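You operate a simulated robot arm through the tools that you are given. There is no shell and no other tool. Be economical: measure what you need, move in short steps, check, and stop when the job is done.

You run a simulated two-armed robot. Do the job below in one go: nothing can be reset, and whatever is moved stays where it is left.

JOB
Put the sign marked "in test" from the top of the low rack on top of the cable reel there and the sign that says "free" on the long table. Put the green tray on top of the brown medium carton on the right bench. Put one of the black rings from the steel table on the top of the low rack. Push the right drawer of the right bench shut. Take the big grey cap and put it on the bottom shelf of the left rack. Put the small grey cap on the top shelf of the left rack away on the grey table. Push the right drawer of the left bench shut. Close the left drawer of the middle bench. Push the left drawer of the right bench shut. Push the left drawer of the left bench shut. Put the small carton marked "magnets" from the left bench on the wait bay and the small carton labelled "springs" in the inside of the sealer. Put the small white cap on the second shelf from the bottom of the right rack. Take the weight on the third shelf from the bottom of the right rack and put it away in the flat black tray. Do these in any order. Set down upright: sign.
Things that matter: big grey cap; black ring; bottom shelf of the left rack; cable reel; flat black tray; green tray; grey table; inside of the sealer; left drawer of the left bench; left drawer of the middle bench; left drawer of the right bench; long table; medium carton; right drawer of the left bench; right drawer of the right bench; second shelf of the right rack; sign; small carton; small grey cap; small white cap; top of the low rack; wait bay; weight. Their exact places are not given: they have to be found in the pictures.

Only the result counts: the job must be done as asked and must still hold three seconds after the hand-in. Knocking over, shifting, dropping, spilling or breaking anything else fails it. A push-on lid holds only when it is set on centred and level and pressed home; a screw cap is set on level and turned clockwise until tight.

ROBOT AND FRAMES
Two 7-joint arms with two-finger parallel grippers on one trunk, on a base that drives. Base frame: it is fixed to the floor where the robot stands at the start and does not move with it; the origin is under the middle of the robot, x ahead of it, y to its left, z up. Units: mm, degrees, N and s.
The left shoulder is at the start at [62, 198, 1104], the right one opposite. With the tool pointing down near the work surface each hand reaches from about 220 to 700 mm from the robot's upright axis, wherever it stands, measured 20 degrees to its own side. Places, roughly: big grey cap (4x4x2 cm) [5800, 300, 800]; black ring (5x5x2 cm) [-600, -2000, 800]; bottom shelf of the left rack [7300, -900, 300]; cable reel [1000, 250, 750]; flat black tray (18x26 cm) [1200, -3060, 760]; green tray (15x13x3 cm) [-300, -3900, 900]; grey table [6500, -3700, 800]; inside of the sealer (25x25 cm) [3180, 320, 820]; left drawer of the left bench [4700, -3100, 600]; left drawer of the middle bench [3500, -3100, 600]; left drawer of the right bench [2300, -3200, 600]; long table [2400, 400, 800]; medium carton [2000, -3250, 750]; right drawer of the left bench [4100, -3100, 600]; right drawer of the right bench [1600, -3100, 600]; second shelf of the right rack [7300, -2300, 700]; sign [750, 0, 750]; small carton [4750, -3250, 750]; small grey cap (3x3x2 cm) [7400, -1400, 1100]; small white cap (3x3x2 cm) [6000, -3500, 800]; top of the low rack [800, 200, 800]; wait bay [7300, -1200, 1100]; weight [7250, -2000, 1000]. Payload 1.57 kg a hand.
The tool frame of a hand sits at the grasp point between the pads (the TCP): z along the fingers, y along the line on which they close. The tips reach 30 mm beyond it. Largest opening 110 mm; finger width 24, thickness 12; the body of the gripper, 48 by 112 mm, starts 78 mm behind the TCP.
Orientation is told as [roll, pitch, yaw] about the base's x, y, z axes, in that order, counted from this pose: with the fingers straight down and closing along the base's y, the tool's x points along the base's -x, its y along +y and its z along -z.

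CONTROLS
- The arms move only by the tool step_arm. It takes "left_steps", "right_steps" or both (then of equal length, played together; a hand with none holds still); each is a list that holds one entry, the list of rows, each a list of 7 numbers: the shift along the tool's x, y, z in mm, then the turn, a rotation vector about the tool's x, y, z in degrees, then the gripper command, from -1 (shut) to 1 (fully open), values between in proportion. In form: [[[x, y, z, rx, ry, rz, grip], ...]]. A call has 1 to 8 rows; each row is the pose to reach, as a shift and turn from the pose commanded when the call began, along the tool's axes at that moment. Rows are played at 5 a second. More than 50 mm and 8.6 degrees between two rows, or a gripper value outside its range, and nothing of the call is played. Where a pose cannot be reached the arm comes as near as it can. A force on the tool above 40 N (or 10 N above the force at the start of the call, whichever is more), or a blocked arm, ends the call early, and 0.2 s more pass. The fingers move at their own pace (about 72 mm/s each) and stop on an object; they squeeze with about 38 N. The grip force told is the motor's: it shows also when the fingers shut on nothing. Time passes only in rows, and 0.2 s behind the last, so rows that repeat a pose let the fingers close. The reply holds the time, the measured pose of the TCP, the force on the tool along the base axes, the opening and the grip force, in the units named above and with some noise, with the torque about the TCP (base axes, N m) and any sound that the robot's microphone picked up.
- Cameras (640 x 400 px; columns grow to the right, rows downward): "scene" is now at [89, 35.3, 1676.6]; the picture's right is [0.54, -0.84, -0.00], its down [-0.73, -0.46, -0.51] and it looks along [0.43, 0.27, -0.86] (base axes); focal length 255 px, centre (320, 200). "left" rides on the left gripper at [70, -16, -141] in its tool frame; the picture's right is [0.23, 0.97, 0.00], its down [-0.85, 0.20, -0.48] and it looks along [-0.47, 0.11, 0.88] (tool axes); focal length 222 px, centre (320, 200). "right" rides on the right gripper at [70, 16, -141] in its tool frame; the picture's right is [-0.23, 0.97, 0.00], its down [-0.85, -0.20, -0.48] and it looks along [-0.47, -0.11, 0.88] (tool axes); focal length 222 px, centre (320, 200).
- capture(camera): a new picture of that camera. The clock stands still meanwhile.
- slide_trunk(by): slides the trunk up (or, below 0, down) by that many mm; the arms and the scene camera ride with it, the base frame stays. It gives what a move gives, with no picture.
- base_move(legs): drives the robot by 1 to 6 legs, each [ahead, left, turn to the left] in mm, mm and degrees, along the robot's own axes; the way and the turn of a leg run together, so that a leg with both is an arc; at most 1500 mm and 180 degrees a leg. The arms and the cameras ride along, it lands a little off, and it stops where it bumps. It gives what a move gives.
- pan_tilt(pan, tilt): turns the head with the scene camera to pan (to the left, within 86 degrees either way) and tilt (down, from -29 to 69), counted from straight ahead of the robot. It gives what a move gives.
- measure_at(camera, pixels): for up to 12 pixels [column, row] of the newest picture of that camera ("zoom" is the newest enlarged one), the place [x, y, z] in the base frame of the surface seen there, good to about 2 mm. The clock stands still meanwhile.
- zoom(camera, box): a new picture of the part [left, top, right, bottom] of that camera's present view, enlarged. The clock stands still meanwhile.
- finish_job(): hands the job in; it is judged then, once.

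Go step by step. Measure first, check grasps and placings, and put right what went wrong. The budget is 385 turns and 362 pictures, counting those below and the enlarged ones. Unless the task says otherwise, let go and move clear before handing in.

The tools are called after "Emit:" by a JSON object that holds its "op" and its "data". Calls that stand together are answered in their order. step_arm: Moves the arms, as the interface text tells. Its arguments: {"type":"object","properties":{"left_steps":{"type":"array"},"right_steps":{"type":"array"}},"required":[]} The other tools are called the same way: slide_trunk (by) slides the trunk up or down; base_move (legs) drives the base; pan_tilt (pan, tilt) turns the head that bears the scene camera; capture (camera) takes a picture; measure_at (camera, pixels) gives the place of the surface under pixels of a picture; zoom (camera, box) takes an enlarged picture of a part of a camera's view; finish_job () hands the job in.

At the start:

```text
time_s: 0.0
left_ee_pos: [468.2, 272.2, 1086.5]
left_tool_rot: [0.0, 0.1, 0.0]
left_contact_force: [-0.2, -0.9, 0.1]
left_wrist_torque: [0.0, -0.03, 0.0]
left_width: 109.9
left_grip_force: 0.1
right_ee_pos: [377.4, -48.8, 1114.7]
right_tool_rot: [0.0, 0.0, 0.0]
right_contact_force: [-0.6, -0.2, -0.7]
right_wrist_torque: [-0.01, 0.02, -0.03]
right_width: 110.3
right_grip_force: 0.1
trunk travel left (down, up): [-700.0, 290.0]
robot x, y, heading: [-0.3, -3.7, -0.0]
head pan, tilt: [32.6, 59.4]
```

scene: 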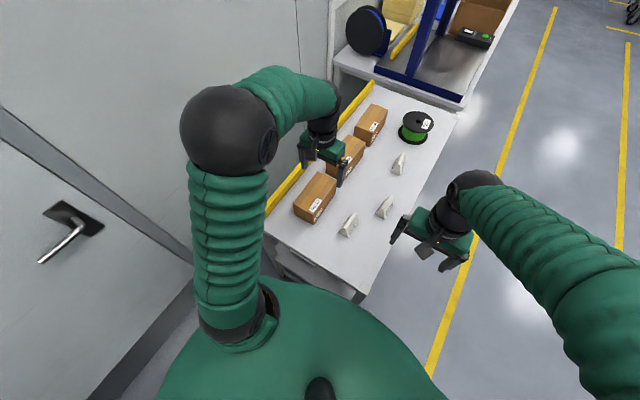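
right: 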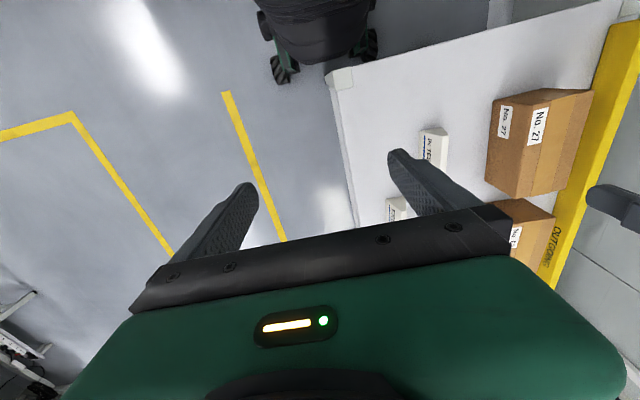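
left: 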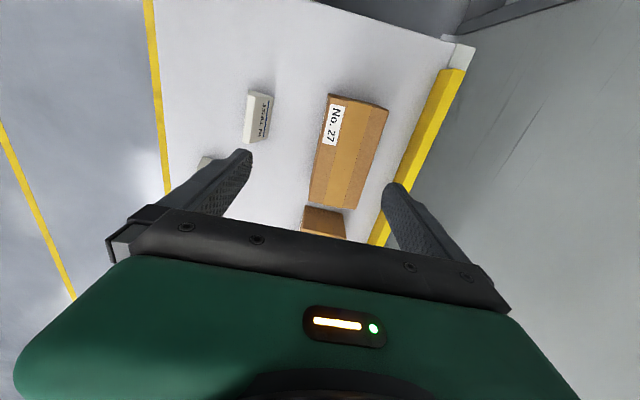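

The scene picture shows the low rack with three signs (about (348,225), (385,207), (398,163)) and the cable reel (416,126). I'll zoom in to read the signs and measure.

Emit:
{"op": "zoom", "data": {"camera": "scene", "box": [260, 80, 480, 260]}}

Emit:
{"op": "zoom", "data": {"camera": "left", "box": [160, 60, 400, 240]}}

Emit:
{"op": "zoom", "data": {"camera": "right", "box": [340, 100, 500, 240]}}

Emit:
{"op": "measure_at", "data": {"camera": "scene", "pixels": [[348, 220], [385, 205], [399, 160], [416, 120], [410, 136], [348, 238], [340, 270], [440, 110], [420, 113], [430, 122]]}}

```text
2.22 times, centred on (370, 170) of scene
```

zoom: 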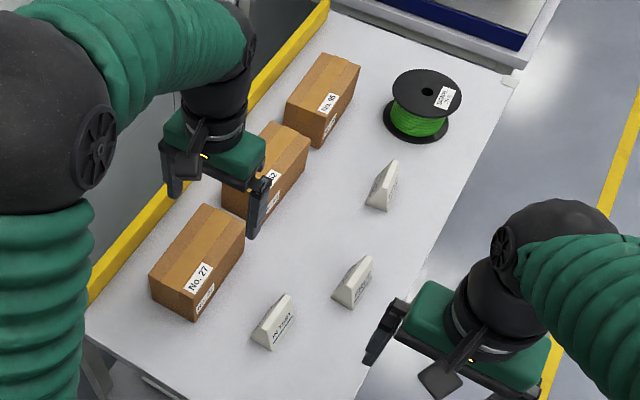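

```text
2.22 times, centred on (280, 150) of left
```

zoom: 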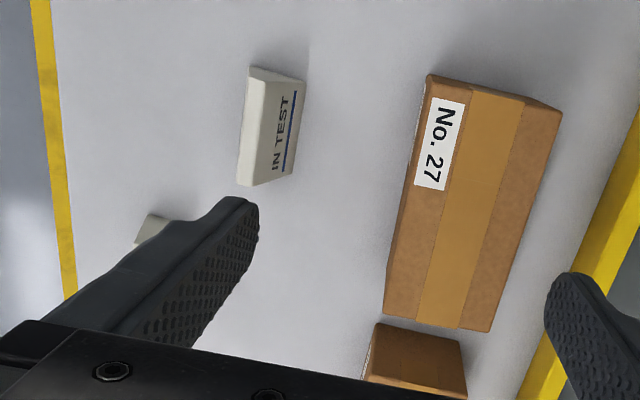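

```text
2.86 times, centred on (420, 170) of right
```

zoom: 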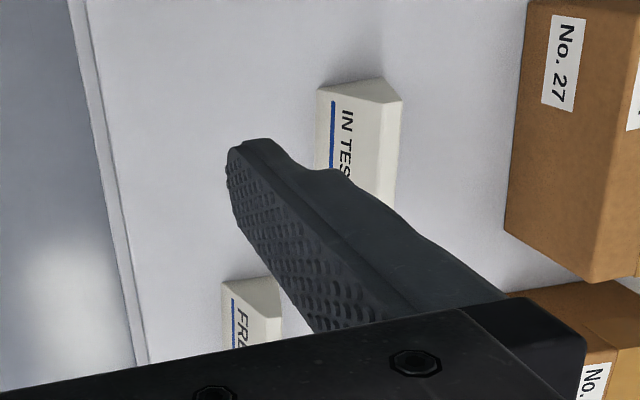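

```text
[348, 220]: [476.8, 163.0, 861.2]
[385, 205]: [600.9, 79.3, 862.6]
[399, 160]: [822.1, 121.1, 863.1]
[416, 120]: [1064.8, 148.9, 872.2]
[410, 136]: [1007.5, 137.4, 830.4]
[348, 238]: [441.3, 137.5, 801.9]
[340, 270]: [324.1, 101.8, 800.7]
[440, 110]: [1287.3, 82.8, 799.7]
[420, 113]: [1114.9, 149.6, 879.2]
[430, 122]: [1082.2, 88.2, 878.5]
```

Signs are tent-shaped; IN TEST is at about (477,163), FREE at (601,79). I'll zoom tighter for corner measurements and look at the wider scene.

Emit:
{"op": "zoom", "data": {"camera": "left", "box": [220, 70, 300, 150]}}

Emit:
{"op": "zoom", "data": {"camera": "scene", "box": [320, 180, 410, 250]}}

```text
5.00 times, centred on (260, 110) of left
```

zoom: 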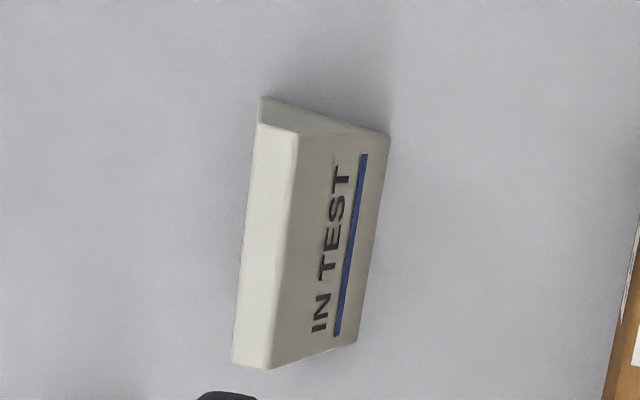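

```text
5.71 times, centred on (365, 215) of scene
```

zoom: 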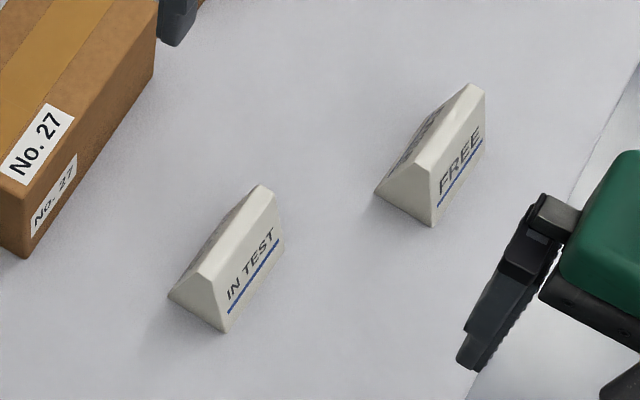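

Corners are clear in this zoom; I'll measure them on both signs.

Emit:
{"op": "measure_at", "data": {"camera": "zoom", "pixels": [[203, 268], [266, 190], [200, 290], [172, 296], [222, 328], [283, 250], [422, 160], [474, 88], [415, 180], [378, 193], [430, 221], [484, 148]]}}

Emit:
{"op": "pan_tilt", "data": {"pan": 10, "tilt": 35}}

Emit:
{"op": "capture", "data": {"camera": "scene"}}

```text
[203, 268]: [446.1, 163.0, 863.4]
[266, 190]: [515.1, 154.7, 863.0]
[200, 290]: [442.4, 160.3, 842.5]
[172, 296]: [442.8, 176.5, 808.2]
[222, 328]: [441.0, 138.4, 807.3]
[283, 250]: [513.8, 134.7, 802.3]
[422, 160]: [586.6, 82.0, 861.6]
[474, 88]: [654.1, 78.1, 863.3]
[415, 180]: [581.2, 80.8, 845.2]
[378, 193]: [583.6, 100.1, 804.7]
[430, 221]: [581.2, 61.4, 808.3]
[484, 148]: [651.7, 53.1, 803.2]
```

```text
time_s: 0.9
left_ee_pos: [467.4, 273.1, 1086.7]
left_tool_rot: [0.0, 0.0, 0.0]
left_contact_force: [1.0, 0.2, 0.0]
left_wrist_torque: [0.01, -0.02, -0.03]
left_width: 109.9
left_grip_force: 0.0
right_ee_pos: [377.8, -49.4, 1115.2]
right_tool_rot: [0.0, 0.0, 0.0]
right_contact_force: [-0.6, 0.6, -0.2]
right_wrist_torque: [-0.02, 0.01, -0.01]
right_width: 110.2
right_grip_force: 0.1
trunk travel left (down, up): [-700.0, 290.0]
robot x, y, heading: [-1.5, -1.9, -0.1]
head pan, tilt: [10.0, 35.0]
```

```text
353 pictures are left
```

scene: 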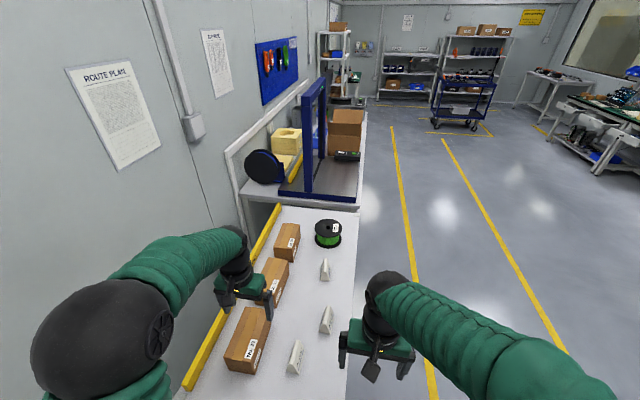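

The corridor is clear to the right of the rack. I measure the rack's right edge and the next bench to plan standing alongside it.

Emit:
{"op": "measure_at", "data": {"camera": "scene", "pixels": [[356, 230], [350, 320], [355, 350], [328, 228], [358, 200], [320, 180], [345, 158], [264, 160], [400, 300], [345, 130]]}}

Emit:
{"op": "base_move", "data": {"legs": [[-150, -450, 0], [700, 0, 0], [0, 0, 90]]}}

Emit:
{"op": "pan_tilt", "data": {"pan": 0, "tilt": 40}}

Emit:
{"op": "capture", "data": {"camera": "scene"}}

```text
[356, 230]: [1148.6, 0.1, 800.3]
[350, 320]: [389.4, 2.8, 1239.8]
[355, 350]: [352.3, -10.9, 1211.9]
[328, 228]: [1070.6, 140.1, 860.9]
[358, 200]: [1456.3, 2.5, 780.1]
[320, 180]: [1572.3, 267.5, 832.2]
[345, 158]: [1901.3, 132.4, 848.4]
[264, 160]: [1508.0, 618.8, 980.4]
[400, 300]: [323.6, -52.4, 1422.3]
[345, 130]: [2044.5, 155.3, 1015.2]
```

```text
time_s: 10.9
left_ee_pos: [265.8, 21.5, 1086.3]
left_tool_rot: [0.0, 0.1, 89.6]
left_contact_force: [-0.3, -0.3, 0.6]
left_wrist_torque: [0.01, 0.0, -0.04]
left_width: 110.1
left_grip_force: 0.0
right_ee_pos: [586.1, -73.0, 1115.4]
right_tool_rot: [0.0, -0.1, 89.5]
right_contact_force: [-0.4, 0.7, -0.2]
right_wrist_torque: [0.01, 0.0, 0.02]
right_width: 110.2
right_grip_force: 0.1
trunk travel left (down, up): [-700.0, 290.0]
robot x, y, heading: [536.5, -445.2, 89.6]
head pan, tilt: [10.0, 35.0]
```

```text
time_s: 11.6
left_ee_pos: [265.2, 21.2, 1086.3]
left_tool_rot: [0.1, 0.0, 89.5]
left_contact_force: [-0.5, 0.2, 0.3]
left_wrist_torque: [-0.02, 0.01, -0.02]
left_width: 109.8
left_grip_force: 0.1
right_ee_pos: [586.2, -70.5, 1114.7]
right_tool_rot: [0.0, -0.1, 89.5]
right_contact_force: [0.5, 0.2, -1.0]
right_wrist_torque: [0.03, -0.02, -0.01]
right_width: 110.0
right_grip_force: 0.1
trunk travel left (down, up): [-700.0, 290.0]
robot x, y, heading: [533.5, -450.6, 89.6]
head pan, tilt: [0.0, 40.0]
```

```text
352 pictures are left
```

scene: 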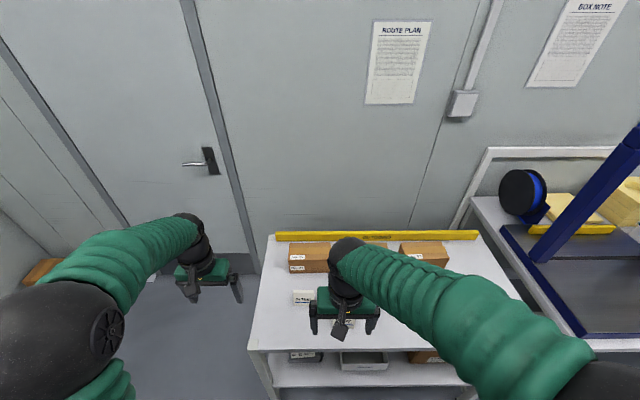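

I'm beside the rack at (534,-451), heading 89.6. I move the left hand above IN TEST (479,157) and the right hand above FREE (617,78).

Emit:
{"op": "step_arm", "data": {"left_steps": [[[-23, -36, 24, 0, 0, 0.6, 1], [-46, -72, 49, 0, 0, 1.2, 1], [-69, -107, 73, 0, 0, 1.8, 1], [-91, -143, 98, 0, 0, 2.4, 1], [-114, -179, 122, 0, 0, 3, 1], [-136, -214, 146, 0, 0, 3.5, 1], [-136, -214, 146, 0, 0, 3.5, 1]]], "right_steps": [[[-25, -5, 29, 0, 0, 0.6, 1], [-50, -10, 58, 0, 0, 1.2, 1], [-75, -15, 87, 0, 0, 1.8, 1], [-100, -21, 117, 0, 0, 2.4, 1], [-125, -26, 146, 0, 0, 3, 1], [-149, -31, 175, 0, 0, 4, 1], [-149, -31, 175, 0, 0, 4, 1]]]}}

Emit:
{"op": "capture", "data": {"camera": "scene"}}

Emit:
{"op": "capture", "data": {"camera": "left"}}

Emit:
{"op": "capture", "data": {"camera": "right"}}

```text
time_s: 13.2
left_ee_pos: [486.7, 154.6, 939.8]
left_tool_rot: [0.0, -0.2, 86.0]
left_contact_force: [-0.4, -0.5, 0.4]
left_wrist_torque: [-0.01, -0.02, 0.01]
left_width: 110.1
left_grip_force: 0.0
right_ee_pos: [622.1, 73.7, 941.4]
right_tool_rot: [0.0, -0.1, 85.5]
right_contact_force: [-0.3, -0.1, 0.3]
right_wrist_torque: [0.03, 0.0, -0.01]
right_width: 110.0
right_grip_force: 0.1
trunk travel left (down, up): [-700.0, 290.0]
robot x, y, heading: [531.3, -448.9, 89.3]
head pan, tilt: [0.0, 40.0]
```

```text
351 pictures are left
```

scene: 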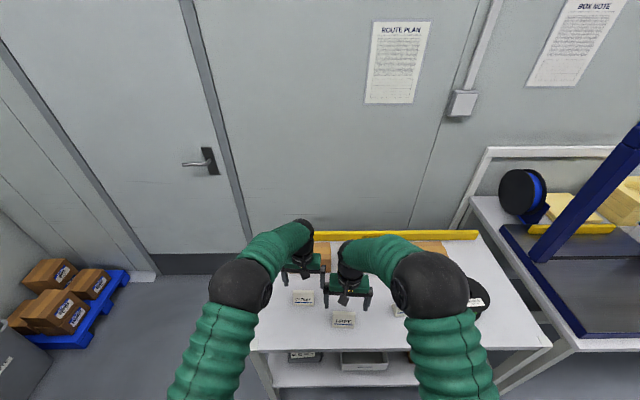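

```text
350 pictures are left
```

left: 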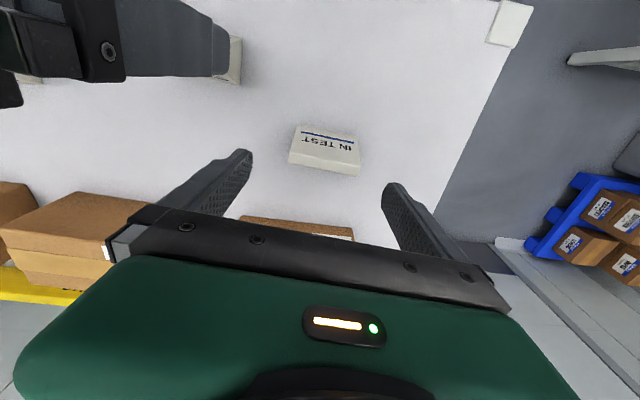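

```text
349 pictures are left
```

right: 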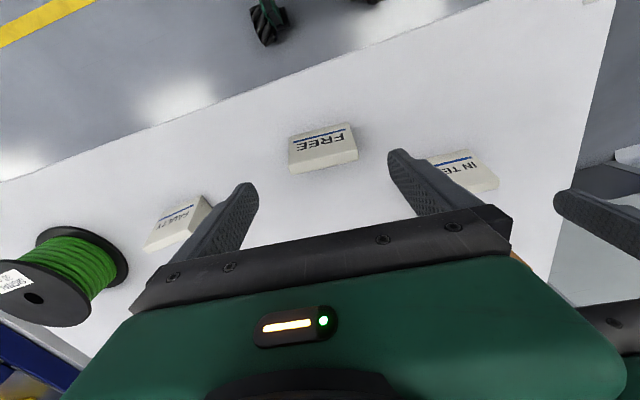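

Both hands hover over their signs. I measure the ridges and ends through the hand cameras to line up.

Emit:
{"op": "measure_at", "data": {"camera": "left", "pixels": [[290, 160], [358, 172], [296, 147], [358, 165], [300, 127], [357, 140], [325, 155]]}}

Emit:
{"op": "measure_at", "data": {"camera": "right", "pixels": [[293, 168], [355, 155], [293, 158], [355, 148], [292, 138], [344, 126], [325, 160], [150, 245], [200, 200], [27, 258], [110, 290]]}}

```text
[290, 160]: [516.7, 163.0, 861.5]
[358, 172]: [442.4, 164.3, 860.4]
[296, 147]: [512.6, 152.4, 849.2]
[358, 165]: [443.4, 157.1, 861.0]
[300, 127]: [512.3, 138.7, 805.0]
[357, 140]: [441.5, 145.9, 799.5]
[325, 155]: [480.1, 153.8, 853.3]
```

```text
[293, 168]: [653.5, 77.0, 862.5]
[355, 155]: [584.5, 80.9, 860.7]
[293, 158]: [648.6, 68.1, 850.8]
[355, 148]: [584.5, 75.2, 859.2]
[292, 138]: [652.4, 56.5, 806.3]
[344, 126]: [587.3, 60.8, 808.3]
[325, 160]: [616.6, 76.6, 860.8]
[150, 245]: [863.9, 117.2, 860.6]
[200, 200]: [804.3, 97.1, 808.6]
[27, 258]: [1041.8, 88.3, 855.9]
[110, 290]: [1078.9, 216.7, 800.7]
```

I centre and descend both hands to z≈838, then close.

Emit:
{"op": "step_arm", "data": {"left_steps": [[[-3.5, 7.3, 20, 0, 0, 0, 1], [-3.5, 7.3, 60, 0, 0, 0, 1], [-3.5, 7.3, 101, 0, 0, 0, 1], [-3.5, 7.3, 101, 0, 0, 0, 1], [-3.5, 7.3, 101, 0, 0, 0, -1], [-3.5, 7.3, 101, 0, 0, 0, -1], [-3.5, 7.3, 101, 0, 0, 0, -1]]], "right_steps": [[[-3.2, 4.3, 20, 0, 0, 0, 1], [-3.2, 4.3, 60, 0, 0, 0, 1], [-3.2, 4.3, 102, 0, 0, 0, 1], [-3.2, 4.3, 102, 0, 0, 0, 1], [-3.2, 4.3, 102, 0, 0, 0, -1], [-3.2, 4.3, 102, 0, 0, 0, -1], [-3.2, 4.3, 102, 0, 0, 0, -1]]]}}

Emit:
{"op": "capture", "data": {"camera": "left"}}

Emit:
{"op": "capture", "data": {"camera": "right"}}

```text
time_s: 14.8
left_ee_pos: [475.9, 161.0, 837.9]
left_tool_rot: [0.0, -0.1, 86.0]
left_contact_force: [0.1, -0.9, 2.0]
left_wrist_torque: [0.01, -0.02, 0.0]
left_width: 74.1
left_grip_force: 37.3
right_ee_pos: [616.9, 79.4, 839.9]
right_tool_rot: [0.1, 0.0, 85.6]
right_contact_force: [-0.7, -1.1, 1.5]
right_wrist_torque: [-0.02, -0.01, 0.01]
right_width: 74.4
right_grip_force: 38.1
trunk travel left (down, up): [-700.0, 290.0]
robot x, y, heading: [536.1, -447.9, 89.6]
head pan, tilt: [0.0, 40.0]
```

```text
348 pictures are left
```

left: 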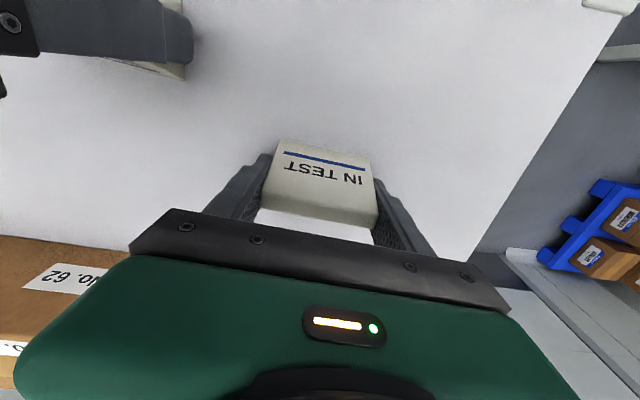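

```text
347 pictures are left
```

right: 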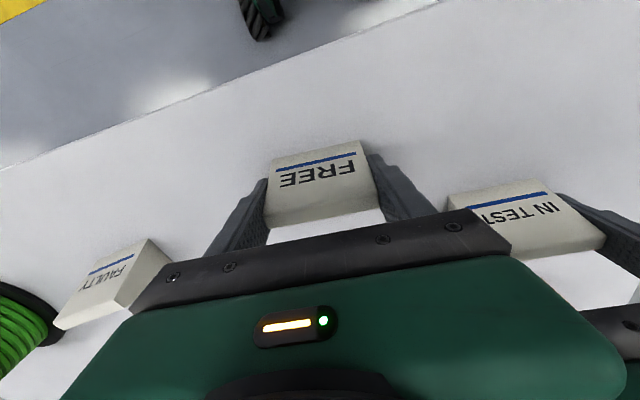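

Both signs are gripped (74 mm). I lift 200 mm and drive along the rack to bring the left hand near the reel.

Emit:
{"op": "step_arm", "data": {"left_steps": [[[0, 0, -50, 0, 0, 0, -1], [0, 0, -100, 0, 0, 0, -1], [0, 0, -150, 0, 0, 0, -1], [0, 0, -200, 0, 0, 0, -1]]], "right_steps": [[[0, 0, -50, 0, 0, 0, -1], [0, 0, -100, 0, 0, 0, -1], [0, 0, -150, 0, 0, 0, -1], [0, 0, -200, 0, 0, 0, -1]]]}}

Emit:
{"op": "base_move", "data": {"legs": [[0, -595, 0]]}}

Emit:
{"op": "pan_tilt", "data": {"pan": 0, "tilt": 55}}

Emit:
{"op": "capture", "data": {"camera": "scene"}}

Emit:
{"op": "capture", "data": {"camera": "left"}}

```text
time_s: 15.8
left_ee_pos: [470.3, 153.9, 1041.3]
left_tool_rot: [-0.1, -0.1, 86.0]
left_contact_force: [0.2, -0.6, -0.7]
left_wrist_torque: [0.0, 0.01, -0.04]
left_width: 74.3
left_grip_force: 38.0
right_ee_pos: [618.9, 78.1, 1041.3]
right_tool_rot: [0.0, -0.2, 85.5]
right_contact_force: [-0.1, -0.3, 0.2]
right_wrist_torque: [-0.01, -0.02, -0.01]
right_width: 74.1
right_grip_force: 38.2
trunk travel left (down, up): [-700.0, 290.0]
robot x, y, heading: [537.5, -451.5, 89.4]
head pan, tilt: [0.0, 40.0]
```

```text
time_s: 19.2
left_ee_pos: [1084.9, 147.1, 1040.1]
left_tool_rot: [-0.1, 0.0, 84.6]
left_contact_force: [0.2, 0.2, 0.2]
left_wrist_torque: [0.01, -0.03, 0.01]
left_width: 73.9
left_grip_force: 38.0
right_ee_pos: [1230.7, 64.7, 1040.8]
right_tool_rot: [-0.2, 0.0, 84.1]
right_contact_force: [-1.4, 0.6, -0.3]
right_wrist_torque: [0.0, 0.01, 0.0]
right_width: 74.0
right_grip_force: 38.4
trunk travel left (down, up): [-700.0, 290.0]
robot x, y, heading: [1135.0, -465.8, 88.0]
head pan, tilt: [0.0, 40.0]
```

```text
time_s: 20.0
left_ee_pos: [1087.5, 144.9, 1040.8]
left_tool_rot: [0.0, -0.1, 84.6]
left_contact_force: [-0.2, 0.2, 0.2]
left_wrist_torque: [-0.02, -0.03, -0.04]
left_width: 74.1
left_grip_force: 38.0
right_ee_pos: [1232.7, 63.3, 1042.5]
right_tool_rot: [0.0, 0.0, 84.2]
right_contact_force: [-0.3, 0.5, -0.2]
right_wrist_torque: [0.0, 0.03, -0.01]
right_width: 74.0
right_grip_force: 38.0
trunk travel left (down, up): [-700.0, 290.0]
robot x, y, heading: [1134.9, -458.1, 88.1]
head pan, tilt: [0.0, 55.0]
```

```text
346 pictures are left
```

scene: 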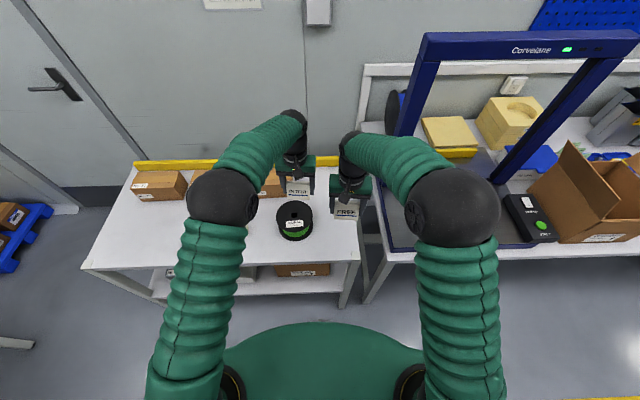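

```text
345 pictures are left
```

left: 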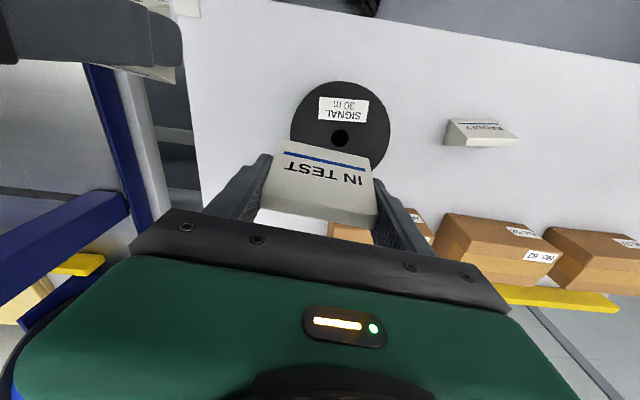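

The reel with its hole at (340,137) is under the left hand. I measure its flange edges and some context on the packing bench.

Emit:
{"op": "measure_at", "data": {"camera": "left", "pixels": [[294, 130], [386, 135], [341, 85], [330, 137], [352, 137], [340, 127], [370, 165], [325, 115]]}}

Emit:
{"op": "measure_at", "data": {"camera": "scene", "pixels": [[425, 40], [620, 40], [530, 210], [600, 237], [530, 245], [440, 235], [590, 130], [630, 130], [392, 255], [550, 170]]}}

```text
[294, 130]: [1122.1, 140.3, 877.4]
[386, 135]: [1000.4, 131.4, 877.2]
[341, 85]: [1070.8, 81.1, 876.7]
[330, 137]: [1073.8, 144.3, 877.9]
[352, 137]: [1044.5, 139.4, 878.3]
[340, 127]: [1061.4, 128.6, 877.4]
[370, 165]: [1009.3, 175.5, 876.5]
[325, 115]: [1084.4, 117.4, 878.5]
```

```text
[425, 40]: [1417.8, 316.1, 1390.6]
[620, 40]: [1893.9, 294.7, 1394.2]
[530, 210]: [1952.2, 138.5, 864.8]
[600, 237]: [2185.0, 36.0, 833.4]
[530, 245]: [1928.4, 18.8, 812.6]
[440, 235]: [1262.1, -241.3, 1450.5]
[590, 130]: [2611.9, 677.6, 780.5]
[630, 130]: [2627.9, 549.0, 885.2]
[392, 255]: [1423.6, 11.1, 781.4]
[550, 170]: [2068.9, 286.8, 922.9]
```

The reel's centre is about (1061,141), top z 877.5. I shift the IN TEST sign over it and lower.

Emit:
{"op": "step_arm", "data": {"left_steps": [[[7.3, 24.4, 0, 0, 0, 0, -1], [7.3, 24.4, 40, 0, 0, 0, -1], [7.3, 24.4, 80, 0, 0, 0, -1], [7.3, 24.4, 110, 0, 0, 0, -1], [7.3, 24.4, 120, 0, 0, 0, -1], [7.3, 24.4, 120, 0, 0, 0, -1]]]}}

Emit:
{"op": "zoom", "data": {"camera": "scene", "box": [240, 160, 360, 260]}}

Emit:
{"op": "capture", "data": {"camera": "left"}}

```text
time_s: 21.4
left_ee_pos: [1062.6, 140.2, 918.4]
left_tool_rot: [0.0, -0.3, 84.6]
left_contact_force: [-0.5, 0.1, -0.3]
left_wrist_torque: [0.02, -0.01, -0.01]
left_width: 74.1
left_grip_force: 38.1
right_ee_pos: [1233.2, 62.5, 1042.3]
right_tool_rot: [0.0, -0.1, 84.1]
right_contact_force: [-1.0, 0.3, -1.0]
right_wrist_torque: [-0.01, 0.0, 0.01]
right_width: 74.2
right_grip_force: 38.7
trunk travel left (down, up): [-700.0, 290.0]
robot x, y, heading: [1136.9, -462.1, 88.1]
head pan, tilt: [0.0, 55.0]
```

```text
4.00 times, centred on (300, 210) of scene
```

zoom: 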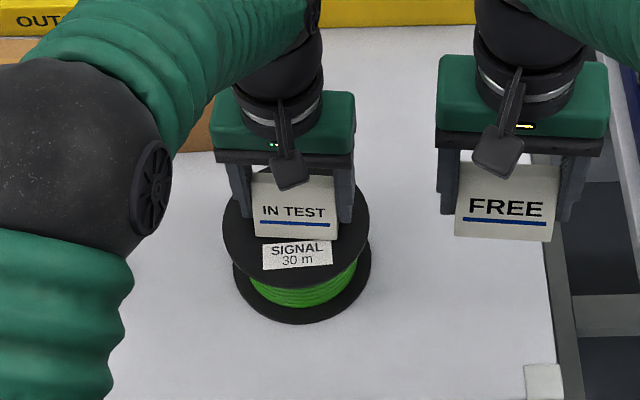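

```text
343 pictures are left
```

left: 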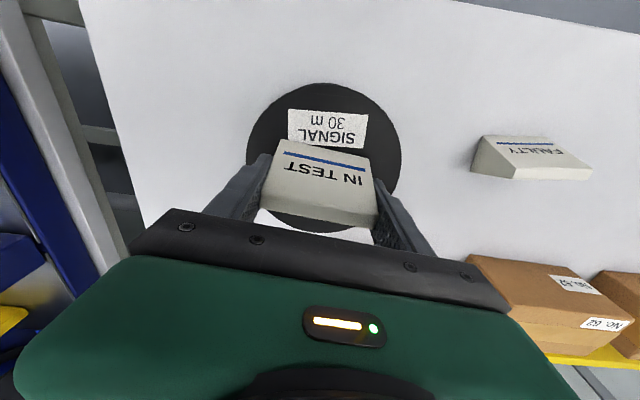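

Well centred, about 3 mm above. I lower gently to feel contact.

Emit:
{"op": "step_arm", "data": {"left_steps": [[[0, 0, 1.5, 0, 0, 0, -1], [0, 0, 3, 0, 0, 0, -1], [0, 0, 3.5, 0, 0, 0, -1]]]}}

```text
time_s: 22.2
left_ee_pos: [1062.6, 140.5, 916.8]
left_tool_rot: [0.0, -0.2, 84.7]
left_contact_force: [-0.3, -0.2, -0.2]
left_wrist_torque: [0.0, -0.02, 0.02]
left_width: 74.0
left_grip_force: 38.4
right_ee_pos: [1233.6, 63.1, 1041.2]
right_tool_rot: [0.0, -0.1, 84.1]
right_contact_force: [0.6, 0.7, -0.4]
right_wrist_torque: [0.03, -0.05, 0.01]
right_width: 74.2
right_grip_force: 38.2
trunk travel left (down, up): [-700.0, 290.0]
robot x, y, heading: [1135.8, -459.2, 88.0]
head pan, tilt: [0.0, 55.0]
```

Emit:
{"op": "step_arm", "data": {"left_steps": [[[0, 0, 1, 0, 0, 0, -1], [0, 0, 2, 0, 0, 0, -1], [0, 0, 2, 0, 0, 0, -1]]]}}

```text
time_s: 23.0
left_ee_pos: [1063.6, 139.9, 916.9]
left_tool_rot: [0.0, -0.3, 84.6]
left_contact_force: [0.6, 0.4, 7.1]
left_wrist_torque: [-0.12, -0.05, 0.03]
left_width: 74.2
left_grip_force: 38.0
right_ee_pos: [1233.9, 62.4, 1042.7]
right_tool_rot: [0.0, -0.2, 84.1]
right_contact_force: [-0.5, -0.1, -0.4]
right_wrist_torque: [0.0, 0.01, -0.04]
right_width: 74.2
right_grip_force: 38.5
trunk travel left (down, up): [-700.0, 290.0]
robot x, y, heading: [1136.5, -461.3, 88.0]
head pan, tilt: [0.0, 55.0]
```

Contact at 7 N. I open and rise clear.

Emit:
{"op": "step_arm", "data": {"left_steps": [[[0, 0, 0, 0, 0, 0, 0.8], [0, 0, 0, 0, 0, 0, 0.8], [0, 0, -30, 0, 0, 0, 0.8], [0, 0, -80, 0, 0, 0, 0.8], [0, 0, -125, 0, 0, 0, 0.8]]]}}

Emit:
{"op": "capture", "data": {"camera": "left"}}

Emit:
{"op": "pan_tilt", "data": {"pan": -60, "tilt": 30}}

Emit:
{"op": "capture", "data": {"camera": "scene"}}

```text
time_s: 24.2
left_ee_pos: [1059.8, 139.9, 1043.7]
left_tool_rot: [-0.1, -0.1, 84.6]
left_contact_force: [-0.1, -0.6, 0.3]
left_wrist_torque: [0.03, 0.01, -0.03]
left_width: 98.7
left_grip_force: 0.1
right_ee_pos: [1232.3, 62.0, 1042.6]
right_tool_rot: [0.0, -0.1, 84.1]
right_contact_force: [-0.7, -0.2, 0.2]
right_wrist_torque: [0.01, 0.01, 0.0]
right_width: 74.0
right_grip_force: 38.6
trunk travel left (down, up): [-700.0, 290.0]
robot x, y, heading: [1134.4, -462.8, 88.3]
head pan, tilt: [0.0, 55.0]
```

```text
342 pictures are left
```

left: 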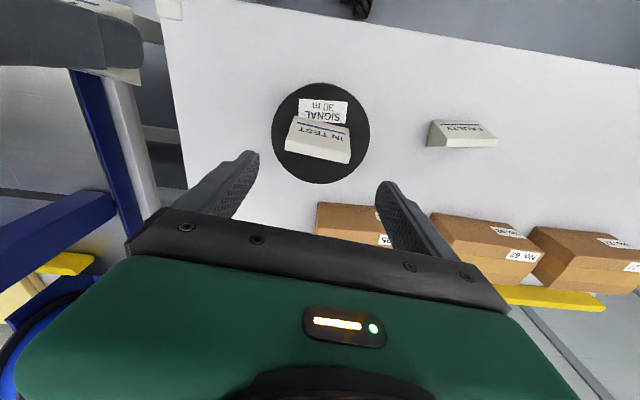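

```text
time_s: 25.5
left_ee_pos: [1060.2, 140.1, 1042.8]
left_tool_rot: [0.0, -0.1, 84.6]
left_contact_force: [-0.2, 0.3, -0.1]
left_wrist_torque: [-0.01, -0.01, -0.02]
left_width: 99.0
left_grip_force: 0.1
right_ee_pos: [1234.0, 61.9, 1042.1]
right_tool_rot: [0.0, -0.1, 84.1]
right_contact_force: [0.6, 0.8, -1.2]
right_wrist_torque: [0.01, 0.04, -0.02]
right_width: 74.0
right_grip_force: 37.6
trunk travel left (down, up): [-700.0, 290.0]
robot x, y, heading: [1134.9, -457.1, 88.1]
head pan, tilt: [-60.0, 30.0]
```

```text
341 pictures are left
```

scene: 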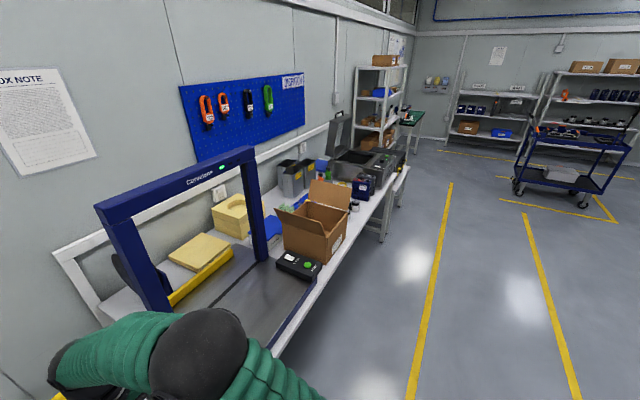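

IN TEST stands on the reel. The long table continues right with a carton and the sealer; I back off, drive along it and look for free space.

Emit:
{"op": "base_move", "data": {"legs": [[-250, 0, 1.9], [0, -1350, 0]]}}

Emit:
{"op": "pan_tilt", "data": {"pan": 0, "tilt": 45}}

Emit:
{"op": "capture", "data": {"camera": "scene"}}

```text
time_s: 33.5
left_ee_pos: [2339.3, -89.2, 1043.5]
left_tool_rot: [-0.1, -0.1, 88.9]
left_contact_force: [-0.3, -0.1, 0.2]
left_wrist_torque: [0.01, 0.0, -0.05]
left_width: 99.0
left_grip_force: 0.0
right_ee_pos: [2517.0, -154.1, 1042.1]
right_tool_rot: [-0.1, -0.1, 88.4]
right_contact_force: [0.1, 0.8, -0.9]
right_wrist_torque: [-0.01, -0.02, -0.02]
right_width: 74.0
right_grip_force: 37.9
trunk travel left (down, up): [-700.0, 290.0]
robot x, y, heading: [2461.8, -682.5, 92.3]
head pan, tilt: [-60.0, 30.0]
```

```text
time_s: 34.8
left_ee_pos: [2340.4, -91.0, 1044.5]
left_tool_rot: [0.0, -0.2, 88.9]
left_contact_force: [-0.4, 0.2, 0.1]
left_wrist_torque: [-0.02, -0.01, 0.03]
left_width: 99.0
left_grip_force: 0.1
right_ee_pos: [2517.4, -156.3, 1042.7]
right_tool_rot: [0.0, -0.2, 88.3]
right_contact_force: [0.6, -0.2, -0.7]
right_wrist_torque: [0.01, 0.0, 0.0]
right_width: 74.0
right_grip_force: 37.7
trunk travel left (down, up): [-700.0, 290.0]
robot x, y, heading: [2456.8, -686.8, 92.3]
head pan, tilt: [0.0, 45.0]
```

```text
340 pictures are left
```

scene: 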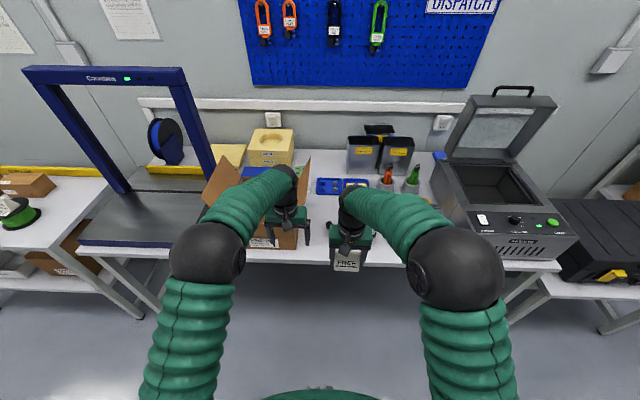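

The table in front of the right hand looks free near (345,235); the right-hand camera will show it better.

Emit:
{"op": "capture", "data": {"camera": "right"}}

Emit:
{"op": "zoom", "data": {"camera": "scene", "box": [300, 120, 470, 280]}}

Emit:
{"op": "measure_at", "data": {"camera": "scene", "pixels": [[318, 240], [318, 262], [335, 205], [380, 250], [400, 262], [390, 190], [320, 190], [490, 180], [520, 180], [480, 235]]}}

```text
339 pictures are left
```

right: 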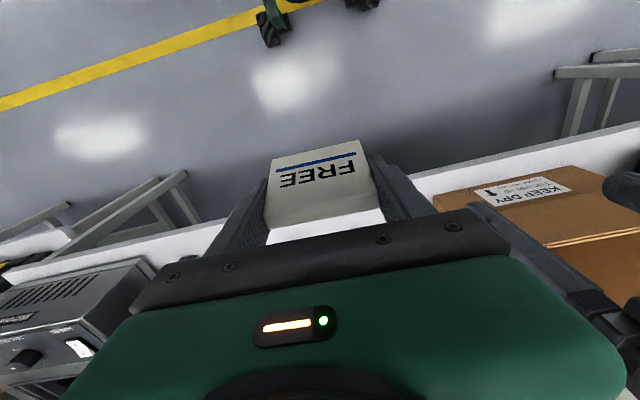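

```text
2.50 times, centred on (385, 200) of scene
```

zoom: 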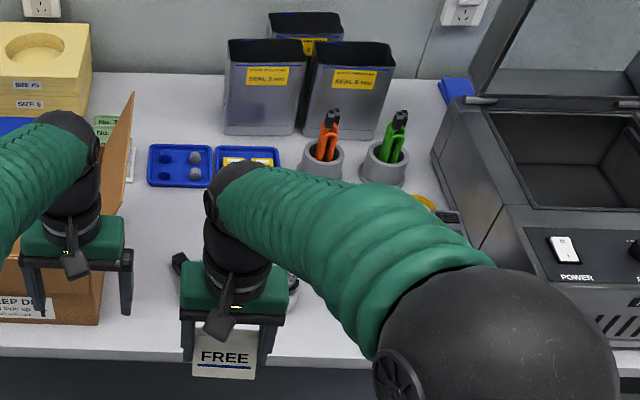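

```text
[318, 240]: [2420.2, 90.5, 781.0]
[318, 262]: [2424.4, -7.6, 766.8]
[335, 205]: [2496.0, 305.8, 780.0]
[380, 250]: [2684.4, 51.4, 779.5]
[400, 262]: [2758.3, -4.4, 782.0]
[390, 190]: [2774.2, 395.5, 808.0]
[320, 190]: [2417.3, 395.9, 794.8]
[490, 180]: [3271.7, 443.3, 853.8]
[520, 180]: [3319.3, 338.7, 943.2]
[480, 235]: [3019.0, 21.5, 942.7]
```

Table z≈780, front edge y≈0; spot near (2690,70) seems free. I shift the base right 170 and look again.

Emit:
{"op": "base_move", "data": {"legs": [[0, -175, -2]]}}

Emit:
{"op": "capture", "data": {"camera": "scene"}}

```text
time_s: 36.4
left_ee_pos: [2540.1, -82.4, 1043.2]
left_tool_rot: [-0.3, -0.1, 86.7]
left_contact_force: [-0.1, 0.3, -0.1]
left_wrist_torque: [0.0, -0.07, 0.01]
left_width: 99.0
left_grip_force: 0.0
right_ee_pos: [2715.4, -153.5, 1042.9]
right_tool_rot: [-0.2, -0.3, 86.1]
right_contact_force: [-0.2, 0.0, -1.2]
right_wrist_torque: [-0.02, -0.02, 0.0]
right_width: 74.4
right_grip_force: 37.4
trunk travel left (down, up): [-700.0, 290.0]
robot x, y, heading: [2642.3, -674.0, 90.0]
head pan, tilt: [0.0, 45.0]
```

```text
337 pictures are left
```

scene: 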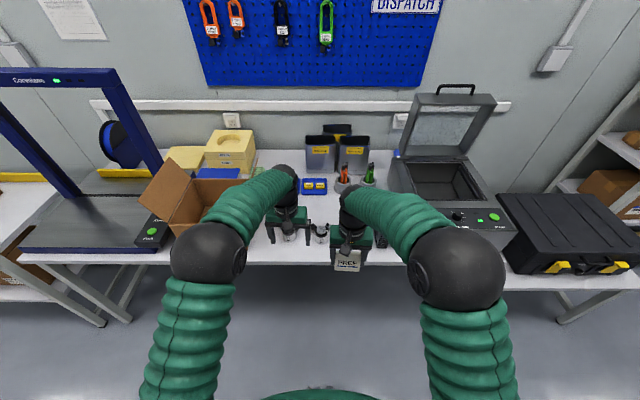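

Something small is at (320,230) and (380,238). I zoom to see the gaps.

Emit:
{"op": "zoom", "data": {"camera": "scene", "box": [260, 170, 440, 280]}}

Emit:
{"op": "capture", "data": {"camera": "left"}}

Emit:
{"op": "capture", "data": {"camera": "right"}}

```text
3.56 times, centred on (350, 225) of scene
```

zoom: 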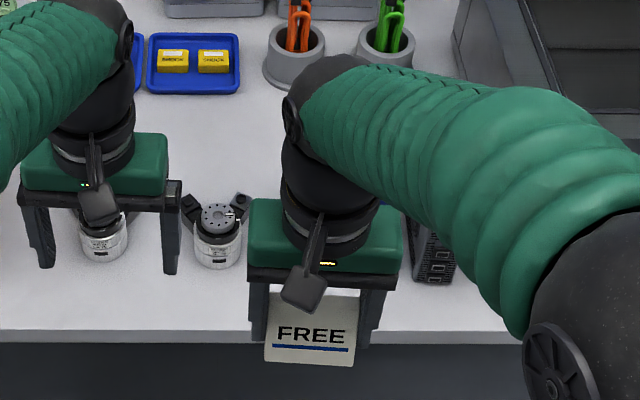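

```text
335 pictures are left
```

left: 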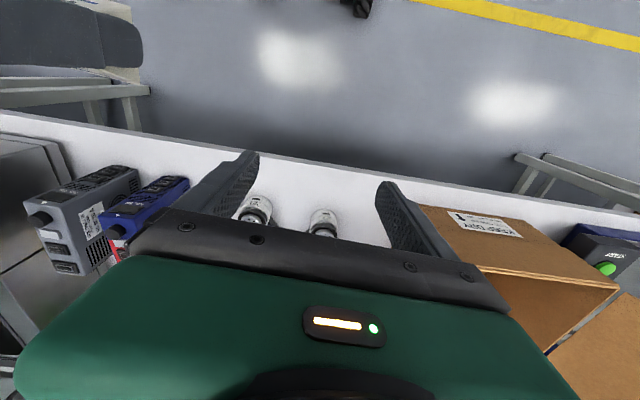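

```text
334 pictures are left
```

right: 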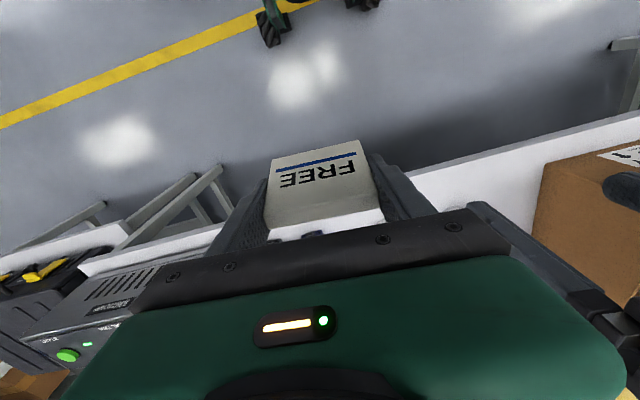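

Two gauges and two small boxes stand on the table. I measure them to choose a spot.

Emit:
{"op": "measure_at", "data": {"camera": "left", "pixels": [[255, 215], [322, 220], [188, 182], [140, 183], [130, 170], [30, 205], [360, 220], [300, 200], [220, 160], [440, 205], [200, 175]]}}

Emit:
{"op": "measure_at", "data": {"camera": "scene", "pixels": [[320, 230], [320, 243], [288, 242], [300, 256], [375, 248], [378, 232], [385, 260]]}}

```text
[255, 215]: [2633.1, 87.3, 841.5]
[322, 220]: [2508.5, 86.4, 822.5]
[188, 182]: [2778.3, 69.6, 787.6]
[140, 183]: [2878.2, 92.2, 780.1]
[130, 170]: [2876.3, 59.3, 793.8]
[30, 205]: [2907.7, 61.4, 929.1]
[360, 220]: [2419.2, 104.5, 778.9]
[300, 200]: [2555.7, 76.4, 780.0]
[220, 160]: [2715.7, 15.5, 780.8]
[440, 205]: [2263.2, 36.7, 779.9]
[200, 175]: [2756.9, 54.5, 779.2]
```

```text
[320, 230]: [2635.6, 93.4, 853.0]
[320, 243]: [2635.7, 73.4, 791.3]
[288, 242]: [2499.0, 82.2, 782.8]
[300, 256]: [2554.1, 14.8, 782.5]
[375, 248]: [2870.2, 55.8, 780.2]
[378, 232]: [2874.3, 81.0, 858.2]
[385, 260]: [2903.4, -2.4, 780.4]
```

Free spot: (2695,38), clear of the gauge (2635,90) and the blue box (≥2755,70). I drive 190 ahead and check.

Emit:
{"op": "base_move", "data": {"legs": [[190, 0, 0]]}}

Emit:
{"op": "capture", "data": {"camera": "right"}}

```text
time_s: 37.9
left_ee_pos: [2545.5, 103.1, 1047.2]
left_tool_rot: [-0.1, -0.5, 86.4]
left_contact_force: [-0.1, -0.2, -0.1]
left_wrist_torque: [0.03, -0.03, 0.01]
left_width: 99.3
left_grip_force: 0.0
right_ee_pos: [2719.8, 30.3, 1046.1]
right_tool_rot: [-0.1, -0.5, 86.0]
right_contact_force: [-0.6, 0.4, 0.0]
right_wrist_torque: [0.03, 0.03, -0.02]
right_width: 74.1
right_grip_force: 37.9
trunk travel left (down, up): [-700.0, 290.0]
robot x, y, heading: [2642.4, -487.9, 89.8]
head pan, tilt: [0.0, 45.0]
```

```text
333 pictures are left
```

right: 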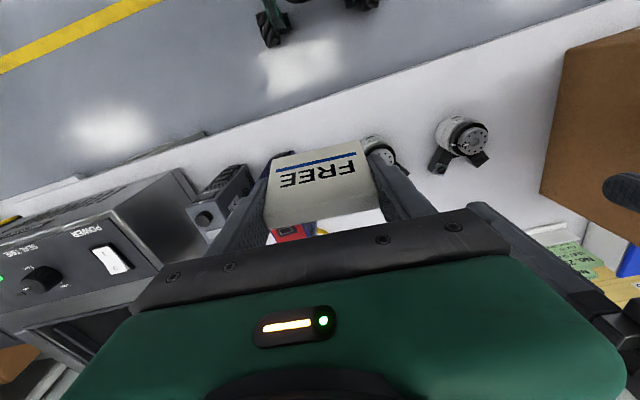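

Blue box begins at x≈2775, so (2695,38) is clear. I lower the FREE sign there.

Emit:
{"op": "step_arm", "data": {"right_steps": [[[-6.2, 25.6, 0, 0, 0, 0, -1], [-6.2, 25.6, 45, 0, 0, 0, -1], [-6.2, 25.6, 90, 0, 0, 0, -1], [-6.2, 25.6, 135, 0, 0, 0, -1], [-6.2, 25.6, 175, 0, 0, 0, -1], [-6.2, 25.6, 200, 0, 0, 0, -1], [-6.2, 25.6, 218, 0, 0, 0, -1], [-6.2, 25.6, 218, 0, 0, 0, -1]]]}}

Emit:
{"op": "zoom", "data": {"camera": "scene", "box": [270, 200, 410, 330]}}

Emit:
{"op": "capture", "data": {"camera": "right"}}

```text
time_s: 39.7
left_ee_pos: [2548.5, 104.6, 1047.9]
left_tool_rot: [0.1, -0.5, 86.3]
left_contact_force: [-0.2, 1.0, 0.1]
left_wrist_torque: [0.01, 0.01, -0.01]
left_width: 99.0
left_grip_force: 0.1
right_ee_pos: [2697.9, 40.1, 825.0]
right_tool_rot: [0.1, -0.5, 85.8]
right_contact_force: [-0.6, -0.7, -0.3]
right_wrist_torque: [-0.01, 0.0, 0.0]
right_width: 74.2
right_grip_force: 38.0
trunk travel left (down, up): [-700.0, 290.0]
robot x, y, heading: [2636.7, -485.6, 89.8]
head pan, tilt: [0.0, 45.0]
```

```text
3.08 times, centred on (340, 265) of scene
```

zoom: 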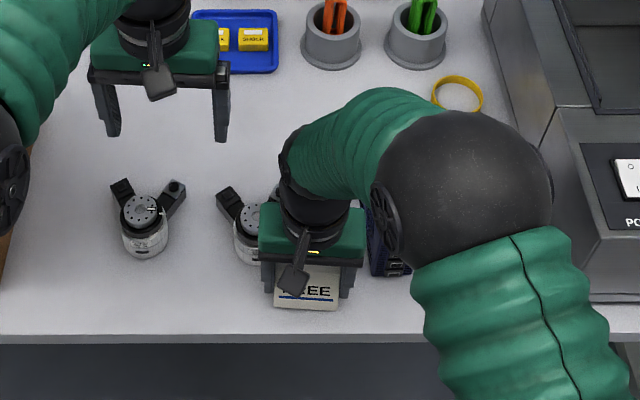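

```text
331 pictures are left
```

right: 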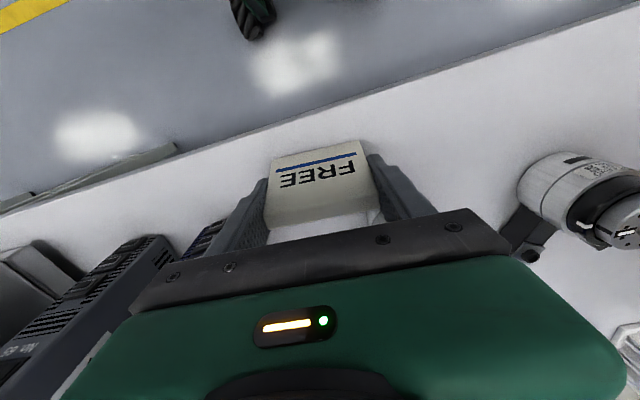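

No contact so far; lower gently until touch.

Emit:
{"op": "step_arm", "data": {"right_steps": [[[0, 0, 2, 0, 0, 0, -1], [0, 0, 4, 0, 0, 0, -1], [0, 0, 5, 0, 0, 0, -1], [0, 0, 5, 0, 0, 0, -1]]]}}

```text
time_s: 40.7
left_ee_pos: [2546.8, 105.7, 1046.5]
left_tool_rot: [0.2, -0.5, 86.5]
left_contact_force: [0.2, 1.1, -0.3]
left_wrist_torque: [0.02, 0.01, 0.01]
left_width: 98.9
left_grip_force: 0.0
right_ee_pos: [2696.2, 42.2, 821.0]
right_tool_rot: [0.1, -0.4, 86.0]
right_contact_force: [0.5, 0.2, -1.0]
right_wrist_torque: [0.01, 0.04, -0.01]
right_width: 74.1
right_grip_force: 37.9
trunk travel left (down, up): [-700.0, 290.0]
robot x, y, heading: [2642.6, -490.0, 89.7]
head pan, tilt: [0.0, 45.0]
```

Emit:
{"op": "step_arm", "data": {"right_steps": [[[0, 0, 1.5, 0, 0, 0, -1], [0, 0, 2.5, 0, 0, 0, -1], [0, 0, 2.5, 0, 0, 0, -1]]]}}

```text
time_s: 41.5
left_ee_pos: [2547.7, 103.3, 1046.5]
left_tool_rot: [0.1, -0.4, 86.4]
left_contact_force: [0.1, -0.2, 1.1]
left_wrist_torque: [0.01, 0.0, 0.01]
left_width: 99.1
left_grip_force: 0.0
right_ee_pos: [2696.8, 41.1, 819.3]
right_tool_rot: [0.2, -0.7, 85.9]
right_contact_force: [0.0, 1.3, 12.1]
right_wrist_torque: [-0.21, -0.26, 0.03]
right_width: 74.4
right_grip_force: 38.0
trunk travel left (down, up): [-700.0, 290.0]
robot x, y, heading: [2643.5, -488.1, 90.1]
head pan, tilt: [0.0, 45.0]
```

Contact. Open to about 95 mm and rise.

Emit:
{"op": "step_arm", "data": {"right_steps": [[[0, 0, 0, 0, 0, 0, 0.7], [0, 0, 0, 0, 0, 0, 0.7], [0, 0, -40, 0, 0, 0, 0.7], [0, 0, -90, 0, 0, 0, 0.7], [0, 0, -140, 0, 0, 0, 0.7], [0, 0, -190, 0, 0, 0, 0.7], [0, 0, -230, 0, 0, 0, 0.7]]]}}

Emit:
{"op": "capture", "data": {"camera": "right"}}

Emit:
{"op": "pan_tilt", "data": {"pan": -45, "tilt": 40}}

Emit:
{"op": "capture", "data": {"camera": "scene"}}

```text
time_s: 43.1
left_ee_pos: [2547.8, 103.8, 1046.1]
left_tool_rot: [0.1, -0.5, 86.3]
left_contact_force: [-0.1, 0.6, -0.8]
left_wrist_torque: [0.05, 0.02, -0.03]
left_width: 98.9
left_grip_force: 0.0
right_ee_pos: [2700.5, 39.5, 1047.9]
right_tool_rot: [0.1, -0.4, 85.9]
right_contact_force: [-1.5, 0.5, 0.4]
right_wrist_torque: [0.0, -0.02, 0.01]
right_width: 93.5
right_grip_force: 0.0
trunk travel left (down, up): [-700.0, 290.0]
robot x, y, heading: [2635.6, -486.5, 89.8]
head pan, tilt: [0.0, 45.0]
```

```text
330 pictures are left
```

right: 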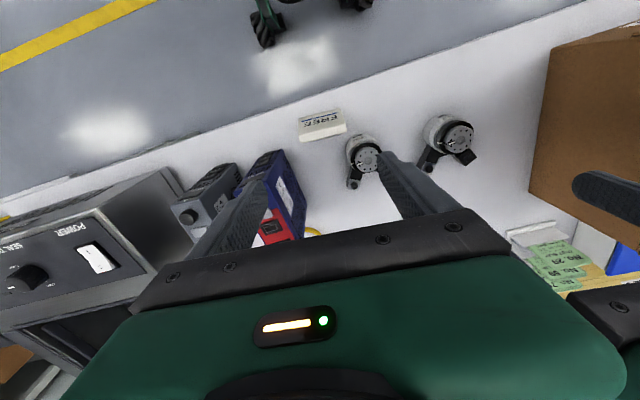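

```text
time_s: 44.2
left_ee_pos: [2547.2, 105.6, 1045.7]
left_tool_rot: [0.0, -0.4, 86.4]
left_contact_force: [0.1, 0.5, -0.5]
left_wrist_torque: [-0.01, -0.02, -0.02]
left_width: 98.8
left_grip_force: 0.2
right_ee_pos: [2701.4, 39.0, 1047.0]
right_tool_rot: [0.1, -0.3, 85.9]
right_contact_force: [-0.6, -0.1, -0.5]
right_wrist_torque: [0.0, -0.02, 0.01]
right_width: 93.5
right_grip_force: 0.1
trunk travel left (down, up): [-700.0, 290.0]
robot x, y, heading: [2641.7, -488.1, 90.0]
head pan, tilt: [-45.0, 40.0]
```

```text
329 pictures are left
```

scene: 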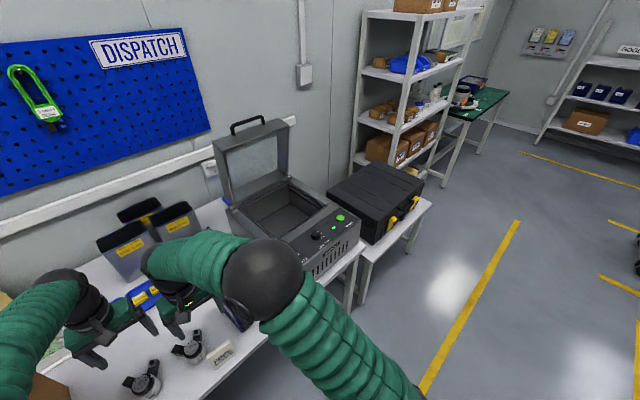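

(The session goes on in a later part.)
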